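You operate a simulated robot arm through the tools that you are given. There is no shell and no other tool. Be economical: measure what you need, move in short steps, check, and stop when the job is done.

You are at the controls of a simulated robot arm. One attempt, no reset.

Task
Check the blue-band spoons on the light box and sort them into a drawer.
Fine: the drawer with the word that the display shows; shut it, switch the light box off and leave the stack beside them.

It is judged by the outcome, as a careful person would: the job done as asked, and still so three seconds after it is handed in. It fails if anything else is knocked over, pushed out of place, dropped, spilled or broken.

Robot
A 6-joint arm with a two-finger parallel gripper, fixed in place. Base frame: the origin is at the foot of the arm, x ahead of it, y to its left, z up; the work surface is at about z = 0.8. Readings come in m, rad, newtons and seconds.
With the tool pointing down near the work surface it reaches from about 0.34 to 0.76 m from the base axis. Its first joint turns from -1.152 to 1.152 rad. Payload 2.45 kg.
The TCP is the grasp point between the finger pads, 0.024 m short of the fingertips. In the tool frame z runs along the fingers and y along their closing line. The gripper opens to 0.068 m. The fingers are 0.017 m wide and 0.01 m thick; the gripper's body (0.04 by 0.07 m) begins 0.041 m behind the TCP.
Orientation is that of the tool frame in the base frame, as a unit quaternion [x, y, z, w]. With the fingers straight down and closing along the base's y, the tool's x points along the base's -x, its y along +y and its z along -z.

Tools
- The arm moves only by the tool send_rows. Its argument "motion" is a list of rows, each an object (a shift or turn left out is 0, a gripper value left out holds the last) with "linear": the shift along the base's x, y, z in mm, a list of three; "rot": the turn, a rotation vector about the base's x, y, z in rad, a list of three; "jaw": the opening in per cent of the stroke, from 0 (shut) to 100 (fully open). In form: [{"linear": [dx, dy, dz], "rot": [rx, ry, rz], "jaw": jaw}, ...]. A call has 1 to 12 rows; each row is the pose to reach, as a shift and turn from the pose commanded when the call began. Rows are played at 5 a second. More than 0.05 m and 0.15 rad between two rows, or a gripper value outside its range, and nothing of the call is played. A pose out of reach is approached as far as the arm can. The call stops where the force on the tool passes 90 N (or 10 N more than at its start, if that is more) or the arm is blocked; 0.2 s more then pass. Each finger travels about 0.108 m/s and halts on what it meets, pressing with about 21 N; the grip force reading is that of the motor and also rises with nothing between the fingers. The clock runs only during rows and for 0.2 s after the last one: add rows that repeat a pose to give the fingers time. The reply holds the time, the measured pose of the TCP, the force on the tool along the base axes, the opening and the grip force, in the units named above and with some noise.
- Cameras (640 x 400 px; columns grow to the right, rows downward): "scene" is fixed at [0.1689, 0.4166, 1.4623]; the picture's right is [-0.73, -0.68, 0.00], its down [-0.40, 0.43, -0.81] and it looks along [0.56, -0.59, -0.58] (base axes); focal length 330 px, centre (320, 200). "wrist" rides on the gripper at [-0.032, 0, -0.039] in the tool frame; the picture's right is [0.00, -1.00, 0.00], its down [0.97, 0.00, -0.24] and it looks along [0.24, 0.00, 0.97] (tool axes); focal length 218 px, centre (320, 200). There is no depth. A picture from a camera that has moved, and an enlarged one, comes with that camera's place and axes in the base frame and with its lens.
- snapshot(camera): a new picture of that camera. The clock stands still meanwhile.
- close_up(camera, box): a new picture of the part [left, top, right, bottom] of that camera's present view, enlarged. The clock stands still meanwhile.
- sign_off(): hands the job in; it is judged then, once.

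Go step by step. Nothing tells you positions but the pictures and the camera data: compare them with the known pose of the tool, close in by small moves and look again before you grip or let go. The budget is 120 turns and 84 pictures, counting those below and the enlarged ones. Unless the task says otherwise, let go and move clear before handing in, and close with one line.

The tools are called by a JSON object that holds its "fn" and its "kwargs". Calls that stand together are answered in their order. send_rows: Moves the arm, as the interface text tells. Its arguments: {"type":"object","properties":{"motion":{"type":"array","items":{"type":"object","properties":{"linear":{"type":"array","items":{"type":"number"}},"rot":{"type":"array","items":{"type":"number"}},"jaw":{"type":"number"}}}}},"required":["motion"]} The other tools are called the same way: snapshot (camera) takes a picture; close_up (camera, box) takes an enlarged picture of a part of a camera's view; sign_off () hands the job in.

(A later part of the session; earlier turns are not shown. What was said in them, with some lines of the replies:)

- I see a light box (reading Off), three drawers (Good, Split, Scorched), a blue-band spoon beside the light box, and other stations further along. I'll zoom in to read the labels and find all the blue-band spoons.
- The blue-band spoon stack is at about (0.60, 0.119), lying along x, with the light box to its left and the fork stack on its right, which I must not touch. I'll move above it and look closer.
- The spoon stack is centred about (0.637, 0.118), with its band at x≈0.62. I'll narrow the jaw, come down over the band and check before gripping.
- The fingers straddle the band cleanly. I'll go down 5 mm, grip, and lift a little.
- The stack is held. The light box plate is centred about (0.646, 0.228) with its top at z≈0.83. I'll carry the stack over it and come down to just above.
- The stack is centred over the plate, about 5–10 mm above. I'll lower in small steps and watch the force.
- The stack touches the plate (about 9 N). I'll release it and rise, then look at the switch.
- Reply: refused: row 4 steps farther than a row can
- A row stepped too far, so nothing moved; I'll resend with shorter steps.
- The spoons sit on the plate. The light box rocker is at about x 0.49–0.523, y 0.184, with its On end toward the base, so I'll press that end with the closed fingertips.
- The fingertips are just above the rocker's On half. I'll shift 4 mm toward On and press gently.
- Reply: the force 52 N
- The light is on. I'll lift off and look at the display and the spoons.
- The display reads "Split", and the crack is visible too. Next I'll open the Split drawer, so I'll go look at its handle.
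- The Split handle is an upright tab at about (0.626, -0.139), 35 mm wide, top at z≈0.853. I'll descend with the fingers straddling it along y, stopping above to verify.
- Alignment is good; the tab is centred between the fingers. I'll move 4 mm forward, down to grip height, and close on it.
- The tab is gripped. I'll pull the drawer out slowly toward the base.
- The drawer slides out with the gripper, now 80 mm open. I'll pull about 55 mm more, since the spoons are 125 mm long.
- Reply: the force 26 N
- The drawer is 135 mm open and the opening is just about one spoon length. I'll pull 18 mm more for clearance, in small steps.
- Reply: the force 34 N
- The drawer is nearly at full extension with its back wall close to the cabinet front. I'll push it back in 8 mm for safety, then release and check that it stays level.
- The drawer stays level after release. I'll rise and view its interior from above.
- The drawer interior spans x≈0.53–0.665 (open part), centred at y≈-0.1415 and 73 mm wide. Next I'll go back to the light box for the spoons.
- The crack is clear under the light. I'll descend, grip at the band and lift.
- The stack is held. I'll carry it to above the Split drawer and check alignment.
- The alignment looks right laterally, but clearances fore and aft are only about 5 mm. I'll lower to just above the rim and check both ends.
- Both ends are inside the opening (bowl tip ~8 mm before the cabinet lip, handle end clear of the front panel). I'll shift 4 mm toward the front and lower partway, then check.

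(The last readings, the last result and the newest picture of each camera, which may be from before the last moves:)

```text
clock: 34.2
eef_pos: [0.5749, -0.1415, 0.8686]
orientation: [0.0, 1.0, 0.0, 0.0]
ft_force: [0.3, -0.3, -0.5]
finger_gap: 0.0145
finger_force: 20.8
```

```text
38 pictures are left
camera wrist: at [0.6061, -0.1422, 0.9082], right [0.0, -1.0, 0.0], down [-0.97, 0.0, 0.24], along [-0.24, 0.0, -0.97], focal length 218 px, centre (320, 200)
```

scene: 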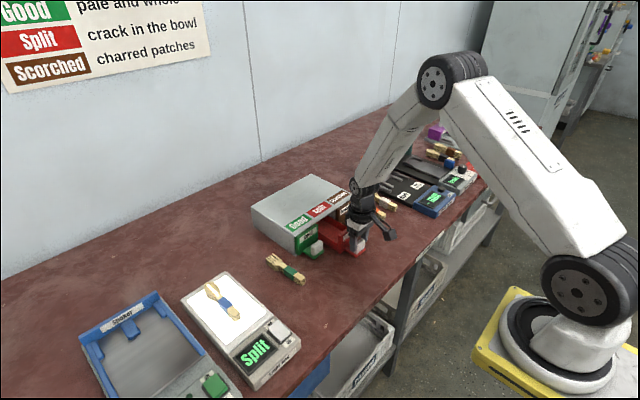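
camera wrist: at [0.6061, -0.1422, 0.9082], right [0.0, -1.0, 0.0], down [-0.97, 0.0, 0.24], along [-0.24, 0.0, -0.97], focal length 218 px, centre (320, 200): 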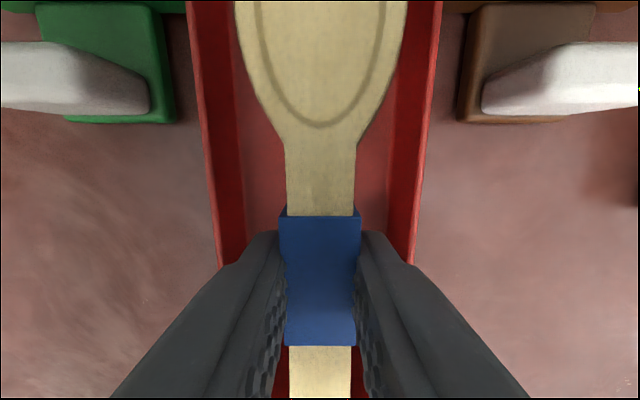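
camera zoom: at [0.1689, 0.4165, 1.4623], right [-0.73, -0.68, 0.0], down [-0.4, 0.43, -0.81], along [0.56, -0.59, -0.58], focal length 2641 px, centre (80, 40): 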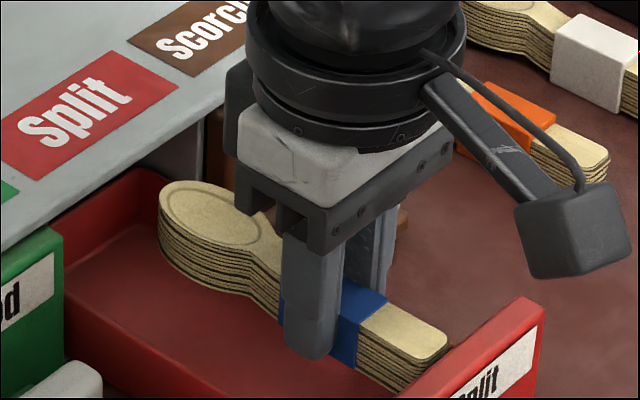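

The stack is going in cleanly. I'll lower further, with the last few millimetres in small steps.

{"fn": "send_rows", "kwargs": {"motion": [{"linear": [0, 0, -8]}, {"linear": [0, 0, -16]}, {"linear": [0, 0, -21]}, {"linear": [0, 0, -24]}, {"linear": [0, 0, -24]}]}}

{"fn": "close_up", "kwargs": {"camera": "scene", "box": [310, 195, 390, 245]}}

```text
clock: 35.4
eef_pos: [0.5764, -0.1407, 0.8436]
orientation: [0.001, 1.0, 0.0, 0.001]
ft_force: [0.7, 0.1, 0.0]
finger_gap: 0.0147
finger_force: 21.1
```

```text
8.00 times, centred on (350, 220) of scene
camera zoom: at [0.1689, 0.4165, 1.4623], right [-0.73, -0.68, 0.0], down [-0.4, 0.43, -0.81], along [0.56, -0.59, -0.58], focal length 2641 px, centre (80, 40)
```

zoom: 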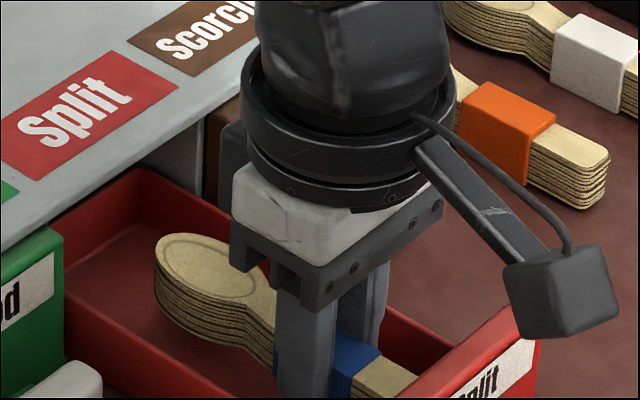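

{"fn": "send_rows", "kwargs": {"motion": [{"linear": [0, 0, -2]}, {"linear": [0, 0, -4]}, {"linear": [0, 0, -4]}]}}

```text
clock: 36.2
eef_pos: [0.5743, -0.1394, 0.8399]
orientation: [0.001, 1.0, 0.0, 0.0]
ft_force: [0.3, 0.5, -0.1]
finger_gap: 0.015
finger_force: 20.5
```

No contact yet; the stack bottom is near z≈0.810, so I'll continue in small steps.

{"fn": "send_rows", "kwargs": {"motion": [{"linear": [0, 0, -2]}, {"linear": [0, 0, -3]}, {"linear": [0, 0, -3]}]}}

{"fn": "close_up", "kwargs": {"camera": "scene", "box": [310, 195, 390, 245]}}

```text
clock: 37.0
eef_pos: [0.5737, -0.1418, 0.8381]
orientation: [0.0, 1.0, 0.001, -0.001]
ft_force: [0.2, 0.5, -0.8]
finger_gap: 0.0148
finger_force: 20.9
```

```text
8.00 times, centred on (350, 220) of scene
camera zoom: at [0.1689, 0.4165, 1.4623], right [-0.73, -0.68, 0.0], down [-0.4, 0.43, -0.81], along [0.56, -0.59, -0.58], focal length 2641 px, centre (80, 40)
```

zoom: 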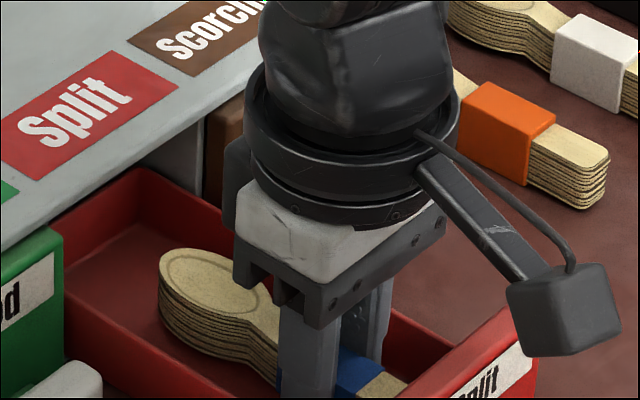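

{"fn": "send_rows", "kwargs": {"motion": [{"linear": [0, 0, -2]}, {"linear": [0, 0, -3]}, {"linear": [0, 0, -3]}]}}

```text
clock: 37.8
eef_pos: [0.5743, -0.1412, 0.8355]
orientation: [0.0, 1.0, 0.0, 0.0]
ft_force: [-1.3, -0.4, 1.3]
finger_gap: 0.0149
finger_force: 21.2
```

{"fn": "send_rows", "kwargs": {"motion": [{"linear": [0, 0, -1.5]}, {"linear": [0, 0, -1.5]}]}}

```text
clock: 38.4
eef_pos: [0.5761, -0.1422, 0.8351]
orientation: [0.001, 1.0, -0.001, 0.002]
ft_force: [-0.7, -0.2, 17.0]
finger_gap: 0.0147
finger_force: 21.3
```

The stack touches the drawer floor (17 N). I'll open modestly inside the drawer and rise straight up.

{"fn": "send_rows", "kwargs": {"motion": [{"linear": [0, 0, 1], "jaw": 48}, {"linear": [0, 0, 1]}, {"linear": [0, 0, 1]}, {"linear": [0, 0, 20]}, {"linear": [0, 0, 50]}, {"linear": [0, 0, 90]}, {"linear": [-10, 0, 130]}, {"linear": [-10, 0, 160]}, {"linear": [-10, 0, 160]}]}}

{"fn": "snapshot", "kwargs": {"camera": "wrist"}}

{"fn": "close_up", "kwargs": {"camera": "scene", "box": [260, 150, 420, 260]}}

```text
clock: 40.4
eef_pos: [0.5634, -0.1433, 0.9938]
orientation: [0.0, 1.0, -0.001, 0.0]
ft_force: [-0.2, 1.0, -0.4]
finger_gap: 0.0327
finger_force: 0.1
```

```text
35 pictures are left
camera wrist: at [0.5959, -0.1435, 1.0327], right [0.0, -1.0, 0.0], down [-0.97, 0.0, 0.24], along [-0.24, 0.0, -0.97], focal length 218 px, centre (320, 200)
```

wrist: 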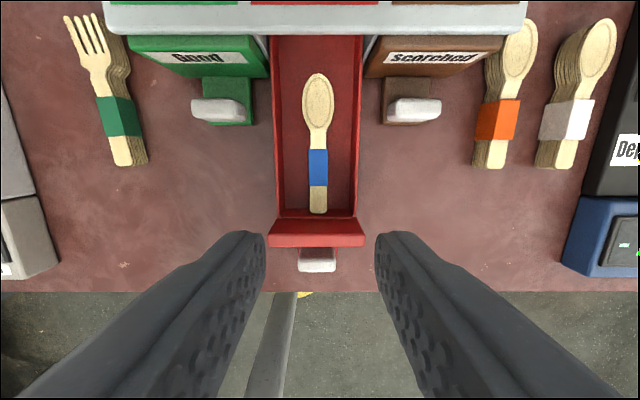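

```text
3.64 times, centred on (340, 205) of scene
camera zoom: at [0.1689, 0.4166, 1.4623], right [-0.73, -0.68, 0.0], down [-0.4, 0.43, -0.81], along [0.56, -0.59, -0.58], focal length 1200 px, centre (247, 182)
```

zoom: 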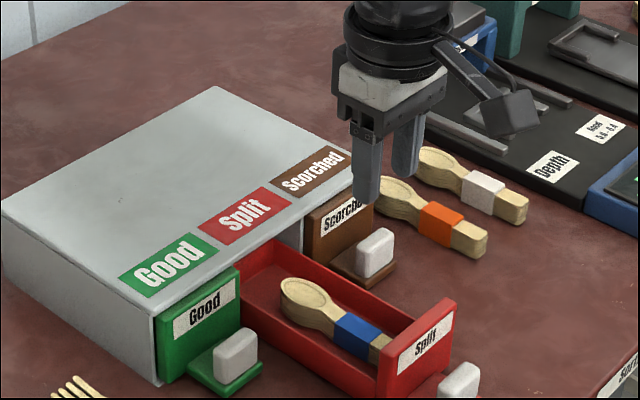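

The spoons lie flat in the Split drawer. Next I'll regrip the tab at x≈0.484 to push the drawer shut.

{"fn": "send_rows", "kwargs": {"motion": [{"linear": [-40, 1, 0], "jaw": 80}, {"linear": [-80, 2, 0]}, {"linear": [-80, 2, -40]}, {"linear": [-80, 2, -80]}, {"linear": [-80, 2, -110]}, {"linear": [-80, 2, -110]}]}}

{"fn": "snapshot", "kwargs": {"camera": "wrist"}}

```text
clock: 41.8
eef_pos: [0.4861, -0.1384, 0.8869]
orientation: [0.0, 1.0, 0.001, 0.0]
ft_force: [0.0, -0.5, 0.4]
finger_gap: 0.0544
finger_force: 0.1
```

```text
33 pictures are left
camera wrist: at [0.518, -0.1392, 0.9247], right [0.0, -1.0, 0.0], down [-0.97, 0.0, 0.24], along [-0.24, 0.0, -0.97], focal length 218 px, centre (320, 200)
```

wrist: 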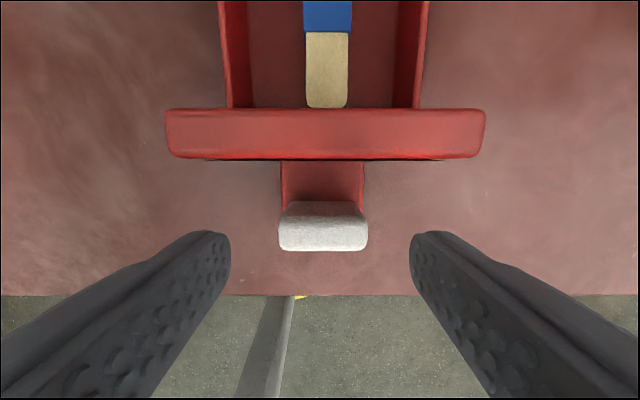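

{"fn": "send_rows", "kwargs": {"motion": [{"linear": [-2, -1, -20]}, {"linear": [-2, -1, -34]}, {"linear": [-2, -1, -34], "jaw": 20}, {"linear": [-2, -1, -34]}, {"linear": [-2, -1, -34]}]}}

{"fn": "send_rows", "kwargs": {"motion": [{"linear": [8, 0, 0]}, {"linear": [18, 0, 0]}, {"linear": [30, 0, 0]}, {"linear": [42, 0, 0]}, {"linear": [54, 0, 0]}, {"linear": [66, 0, 0]}, {"linear": [78, 0, 0]}, {"linear": [90, 0, 0]}, {"linear": [102, 0, 0]}, {"linear": [114, 0, 0]}, {"linear": [125, 0, 0]}, {"linear": [125, 0, 0]}]}}

{"fn": "close_up", "kwargs": {"camera": "scene", "box": [260, 150, 420, 260]}}

```text
clock: 43.0
eef_pos: [0.4835, -0.1409, 0.8526]
orientation: [0.0, 1.0, -0.001, 0.0]
ft_force: [0.0, -4.5, 0.4]
finger_gap: 0.0377
finger_force: 45.1
```

```text
clock: 45.6
eef_pos: [0.6097, -0.1414, 0.8517]
orientation: [-0.001, 1.0, -0.001, 0.003]
ft_force: [0.4, 26.8, 38.1]
finger_gap: 0.0379
finger_force: 45.2
```

```text
3.64 times, centred on (340, 205) of scene
camera zoom: at [0.1681, 0.4173, 1.4622], right [-0.73, -0.68, 0.0], down [-0.4, 0.43, -0.81], along [0.56, -0.59, -0.58], focal length 1200 px, centre (247, 182)
```

zoom: 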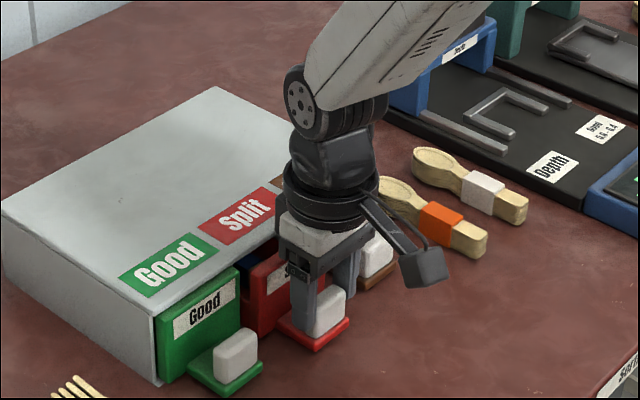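

About 19 mm remains. I'll ease the sideways load slightly and finish pushing in small steps.

{"fn": "send_rows", "kwargs": {"motion": [{"linear": [0, 0, 0], "jaw": 70}, {"linear": [0, 0, 0]}, {"linear": [0, 0, 0], "jaw": 20}, {"linear": [0, 0, 0]}, {"linear": [5, 0, 0]}, {"linear": [10, 0, 0]}, {"linear": [14, 0, 0]}, {"linear": [17, 0, 0]}, {"linear": [19.5, 0, 0]}, {"linear": [19.5, 0, 0]}]}}

{"fn": "close_up", "kwargs": {"camera": "scene", "box": [260, 150, 420, 260]}}

{"fn": "snapshot", "kwargs": {"camera": "wrist"}}

```text
clock: 47.8
eef_pos: [0.6243, -0.1397, 0.848]
orientation: [0.0, 1.0, 0.001, -0.004]
ft_force: [-7.8, 7.3, -27.2]
finger_gap: 0.0378
finger_force: 44.7
```

```text
3.64 times, centred on (340, 205) of scene
camera zoom: at [0.1693, 0.4166, 1.4623], right [-0.73, -0.68, 0.0], down [-0.4, 0.43, -0.81], along [0.56, -0.59, -0.58], focal length 1200 px, centre (247, 182)
```

zoom: 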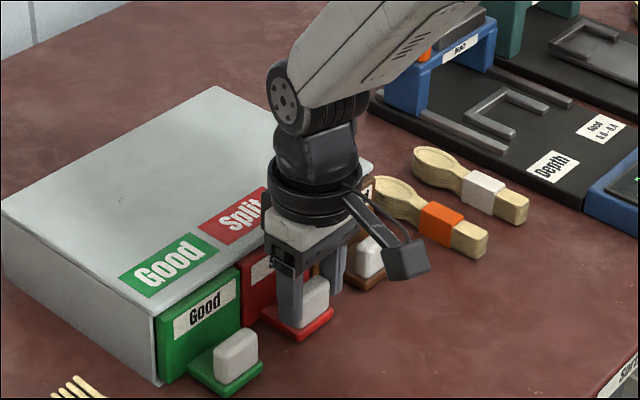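

```text
30 pictures are left
camera wrist: at [0.6565, -0.1405, 0.886], right [0.0, -1.0, 0.0], down [-0.97, 0.0, 0.25], along [-0.25, 0.0, -0.97], focal length 218 px, centre (320, 200)
```

wrist: 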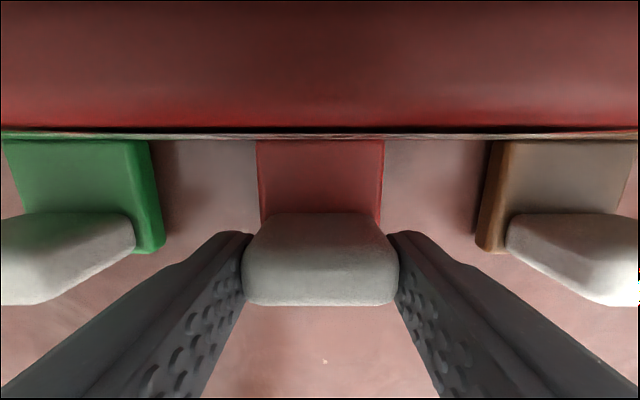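

The Split tab now lines up with its neighbours. I'll release, rise and verify.

{"fn": "send_rows", "kwargs": {"motion": [{"linear": [0, 0, 0], "jaw": 80}, {"linear": [0, 0, 0]}, {"linear": [0, 0, 20]}, {"linear": [-10, 0, 60]}, {"linear": [-20, 0, 105]}, {"linear": [-30, 0, 150]}, {"linear": [-30, 0, 150]}]}}

{"fn": "snapshot", "kwargs": {"camera": "wrist"}}

{"fn": "close_up", "kwargs": {"camera": "scene", "box": [260, 170, 388, 260]}}

```text
clock: 49.4
eef_pos: [0.6006, -0.1396, 1.0]
orientation: [0.001, 1.0, 0.0, -0.001]
ft_force: [0.7, 0.0, -0.1]
finger_gap: 0.0543
finger_force: 0.0
```

```text
29 pictures are left
camera wrist: at [0.6318, -0.1402, 1.0383], right [0.0, -1.0, 0.0], down [-0.97, 0.0, 0.24], along [-0.24, 0.0, -0.97], focal length 218 px, centre (320, 200)
```

wrist: 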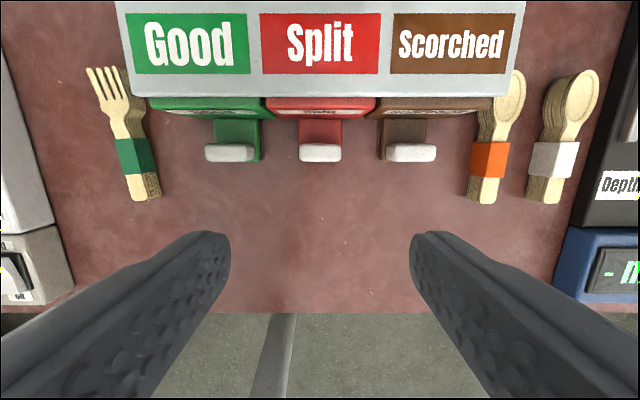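

```text
4.44 times, centred on (324, 215) of scene
camera zoom: at [0.1689, 0.4166, 1.4623], right [-0.73, -0.68, 0.0], down [-0.4, 0.43, -0.81], along [0.56, -0.59, -0.58], focal length 1467 px, centre (302, 133)
```

zoom: 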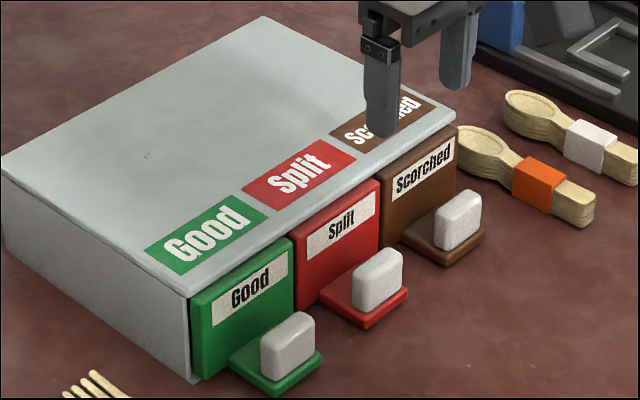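

{"fn": "close_up", "kwargs": {"camera": "wrist", "box": [190, 80, 450, 180]}}

```text
2.46 times, centred on (320, 130) of wrist
camera zoom: at [0.6318, -0.1402, 1.0383], right [0.0, -1.0, 0.0], down [-0.97, 0.0, 0.24], along [-0.24, 0.0, -0.97], focal length 537 px, centre (320, 372)
```

zoom: 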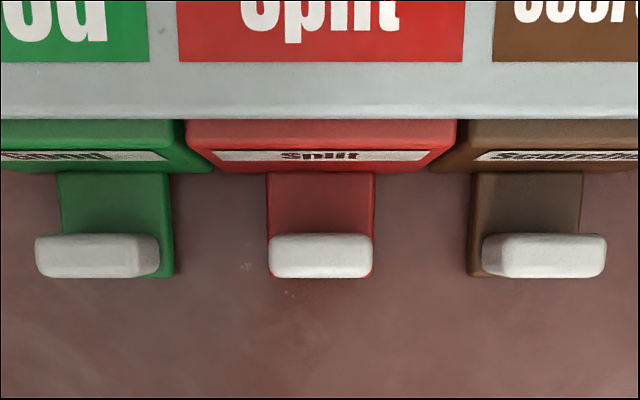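

The drawer is flush with the others. Next I'll go to the light box and press the Off end of the rocker (x≈0.519, y≈0.184) with closed fingers.

{"fn": "send_rows", "kwargs": {"motion": [{"linear": [-10, 45, 0], "jaw": 0}, {"linear": [-20, 92, 0]}, {"linear": [-32, 139, 0]}, {"linear": [-44, 186, 0]}, {"linear": [-56, 233, 0]}, {"linear": [-68, 280, 0]}, {"linear": [-80, 315, -10]}, {"linear": [-81, 324, -50]}, {"linear": [-81, 324, -85]}, {"linear": [-81, 324, -118]}, {"linear": [-81, 324, -118]}]}}

{"fn": "close_up", "kwargs": {"camera": "scene", "box": [220, 300, 316, 360]}}

{"fn": "snapshot", "kwargs": {"camera": "wrist"}}

```text
clock: 51.8
eef_pos: [0.5174, 0.1808, 0.8827]
orientation: [0.0, 1.0, 0.0, 0.0]
ft_force: [-1.0, 0.0, 0.8]
finger_gap: 0.0
finger_force: 21.0
```

```text
6.67 times, centred on (268, 330) of scene
camera zoom: at [0.1689, 0.4166, 1.4623], right [-0.73, -0.68, 0.0], down [-0.4, 0.43, -0.81], along [0.56, -0.59, -0.58], focal length 2201 px, centre (667, -667)
```

zoom: 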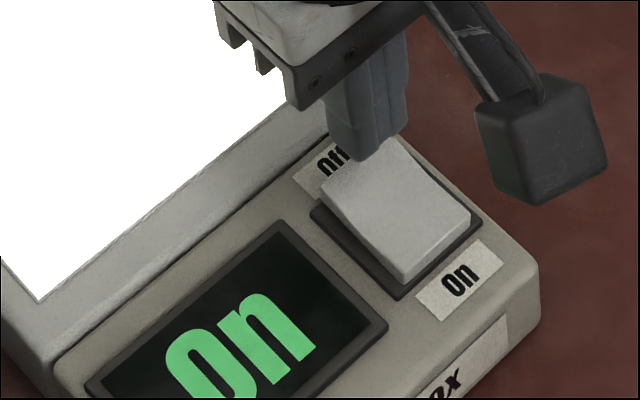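

```text
25 pictures are left
camera wrist: at [0.5505, 0.1802, 0.9216], right [0.0, -1.0, 0.0], down [-0.97, 0.0, 0.24], along [-0.24, 0.0, -0.97], focal length 218 px, centre (320, 200)
```

wrist: 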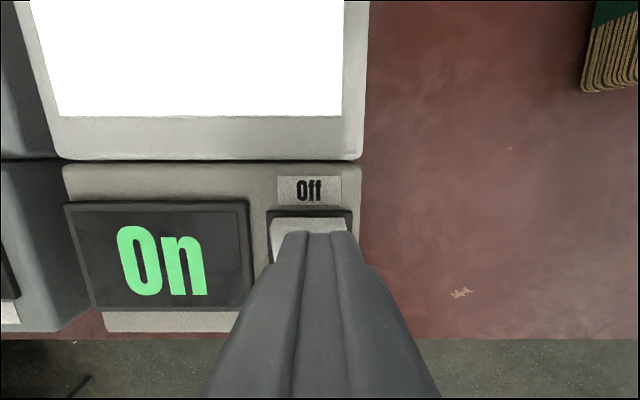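

The fingertips hover over the Off end, a few mm too far right. I'll shift and press gently.

{"fn": "send_rows", "kwargs": {"motion": [{"linear": [1, 4, 0]}, {"linear": [1, 4, -5]}, {"linear": [1, 4, -9]}, {"linear": [1, 4, -13]}, {"linear": [1, 4, -16]}]}}

{"fn": "close_up", "kwargs": {"camera": "scene", "box": [220, 300, 316, 360]}}

```text
clock: 53.0
eef_pos: [0.5187, 0.1855, 0.8712]
orientation: [0.0, 1.0, 0.001, 0.003]
ft_force: [-6.8, -12.1, 46.3]
finger_gap: 0.0
finger_force: 20.7
```

```text
6.67 times, centred on (268, 330) of scene
camera zoom: at [0.1679, 0.4159, 1.4627], right [-0.73, -0.68, 0.0], down [-0.4, 0.43, -0.81], along [0.56, -0.59, -0.58], focal length 2201 px, centre (667, -667)
```

zoom: 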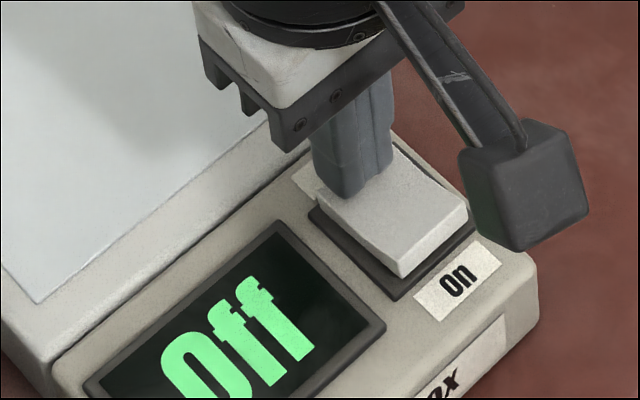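

The light box is off. I'll lift straight up, clear away and do a final check.

{"fn": "send_rows", "kwargs": {"motion": [{"linear": [0, 0, 15]}, {"linear": [0, 0, 50]}, {"linear": [0, -10, 95]}, {"linear": [-10, -30, 140]}, {"linear": [-20, -60, 180]}, {"linear": [-20, -60, 180]}]}}

{"fn": "snapshot", "kwargs": {"camera": "scene"}}

{"fn": "snapshot", "kwargs": {"camera": "wrist"}}

```text
refused: row 4 steps farther than a row can; nothing moved
```

```text
23 pictures are left
```

scene: 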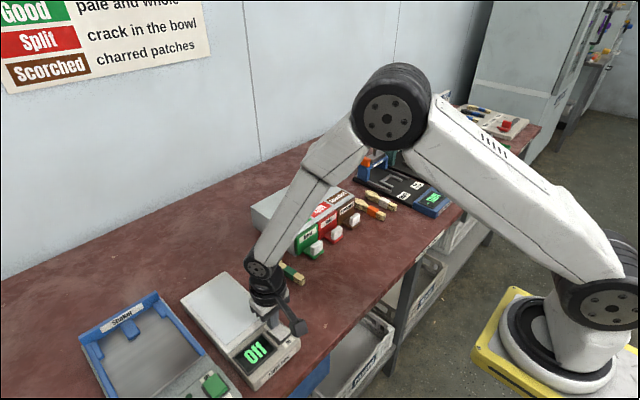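

```text
22 pictures are left
camera wrist: at [0.5507, 0.1861, 0.9086], right [0.0, -1.0, 0.0], down [-0.97, 0.0, 0.24], along [-0.24, 0.0, -0.97], focal length 218 px, centre (320, 200)
```

wrist: 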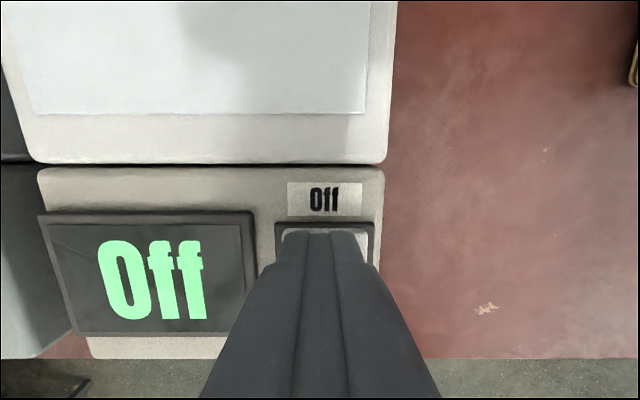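

One row was too long, so nothing moved. I'll resend with shorter steps.

{"fn": "send_rows", "kwargs": {"motion": [{"linear": [0, 0, 15]}, {"linear": [0, 0, 50]}, {"linear": [0, -5, 90]}, {"linear": [-5, -20, 125]}, {"linear": [-15, -40, 160]}, {"linear": [-20, -65, 190]}, {"linear": [-20, -65, 190]}]}}

{"fn": "snapshot", "kwargs": {"camera": "scene"}}

{"fn": "snapshot", "kwargs": {"camera": "wrist"}}

```text
clock: 54.6
eef_pos: [0.4978, 0.1215, 1.0562]
orientation: [0.001, 1.0, 0.0, 0.001]
ft_force: [-0.4, -0.7, -0.1]
finger_gap: 0.0
finger_force: 21.1
```

```text
21 pictures are left
```

scene: 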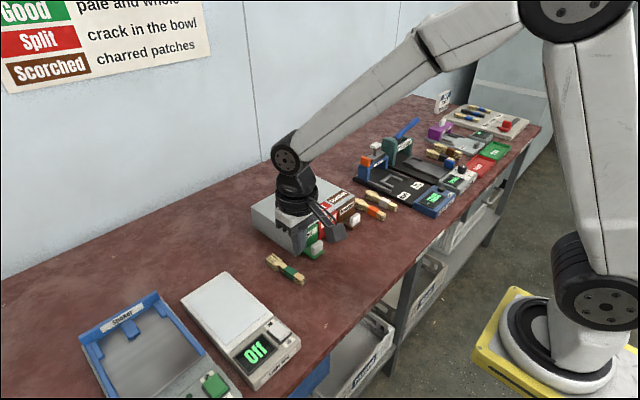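

```text
20 pictures are left
camera wrist: at [0.5294, 0.1218, 1.0955], right [0.0, -1.0, 0.0], down [-0.97, 0.0, 0.24], along [-0.24, 0.0, -0.97], focal length 218 px, centre (320, 200)
```

wrist: 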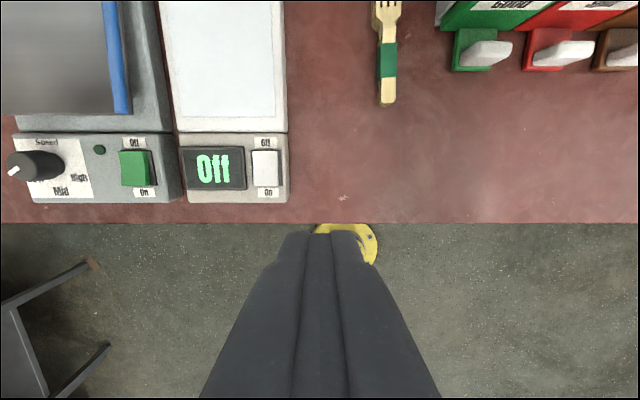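

The light box reads Off, the fork stack is where it was, the Split drawer is shut and the arm is clear. I'm handing in now.

{"fn": "sign_off", "kwargs": {}}

```text
The job is handed in.
```

The blue-band spoons read "Split" on the light box, and they are now in the Split drawer. The drawer is shut, the light box is off and the fork stack is untouched.
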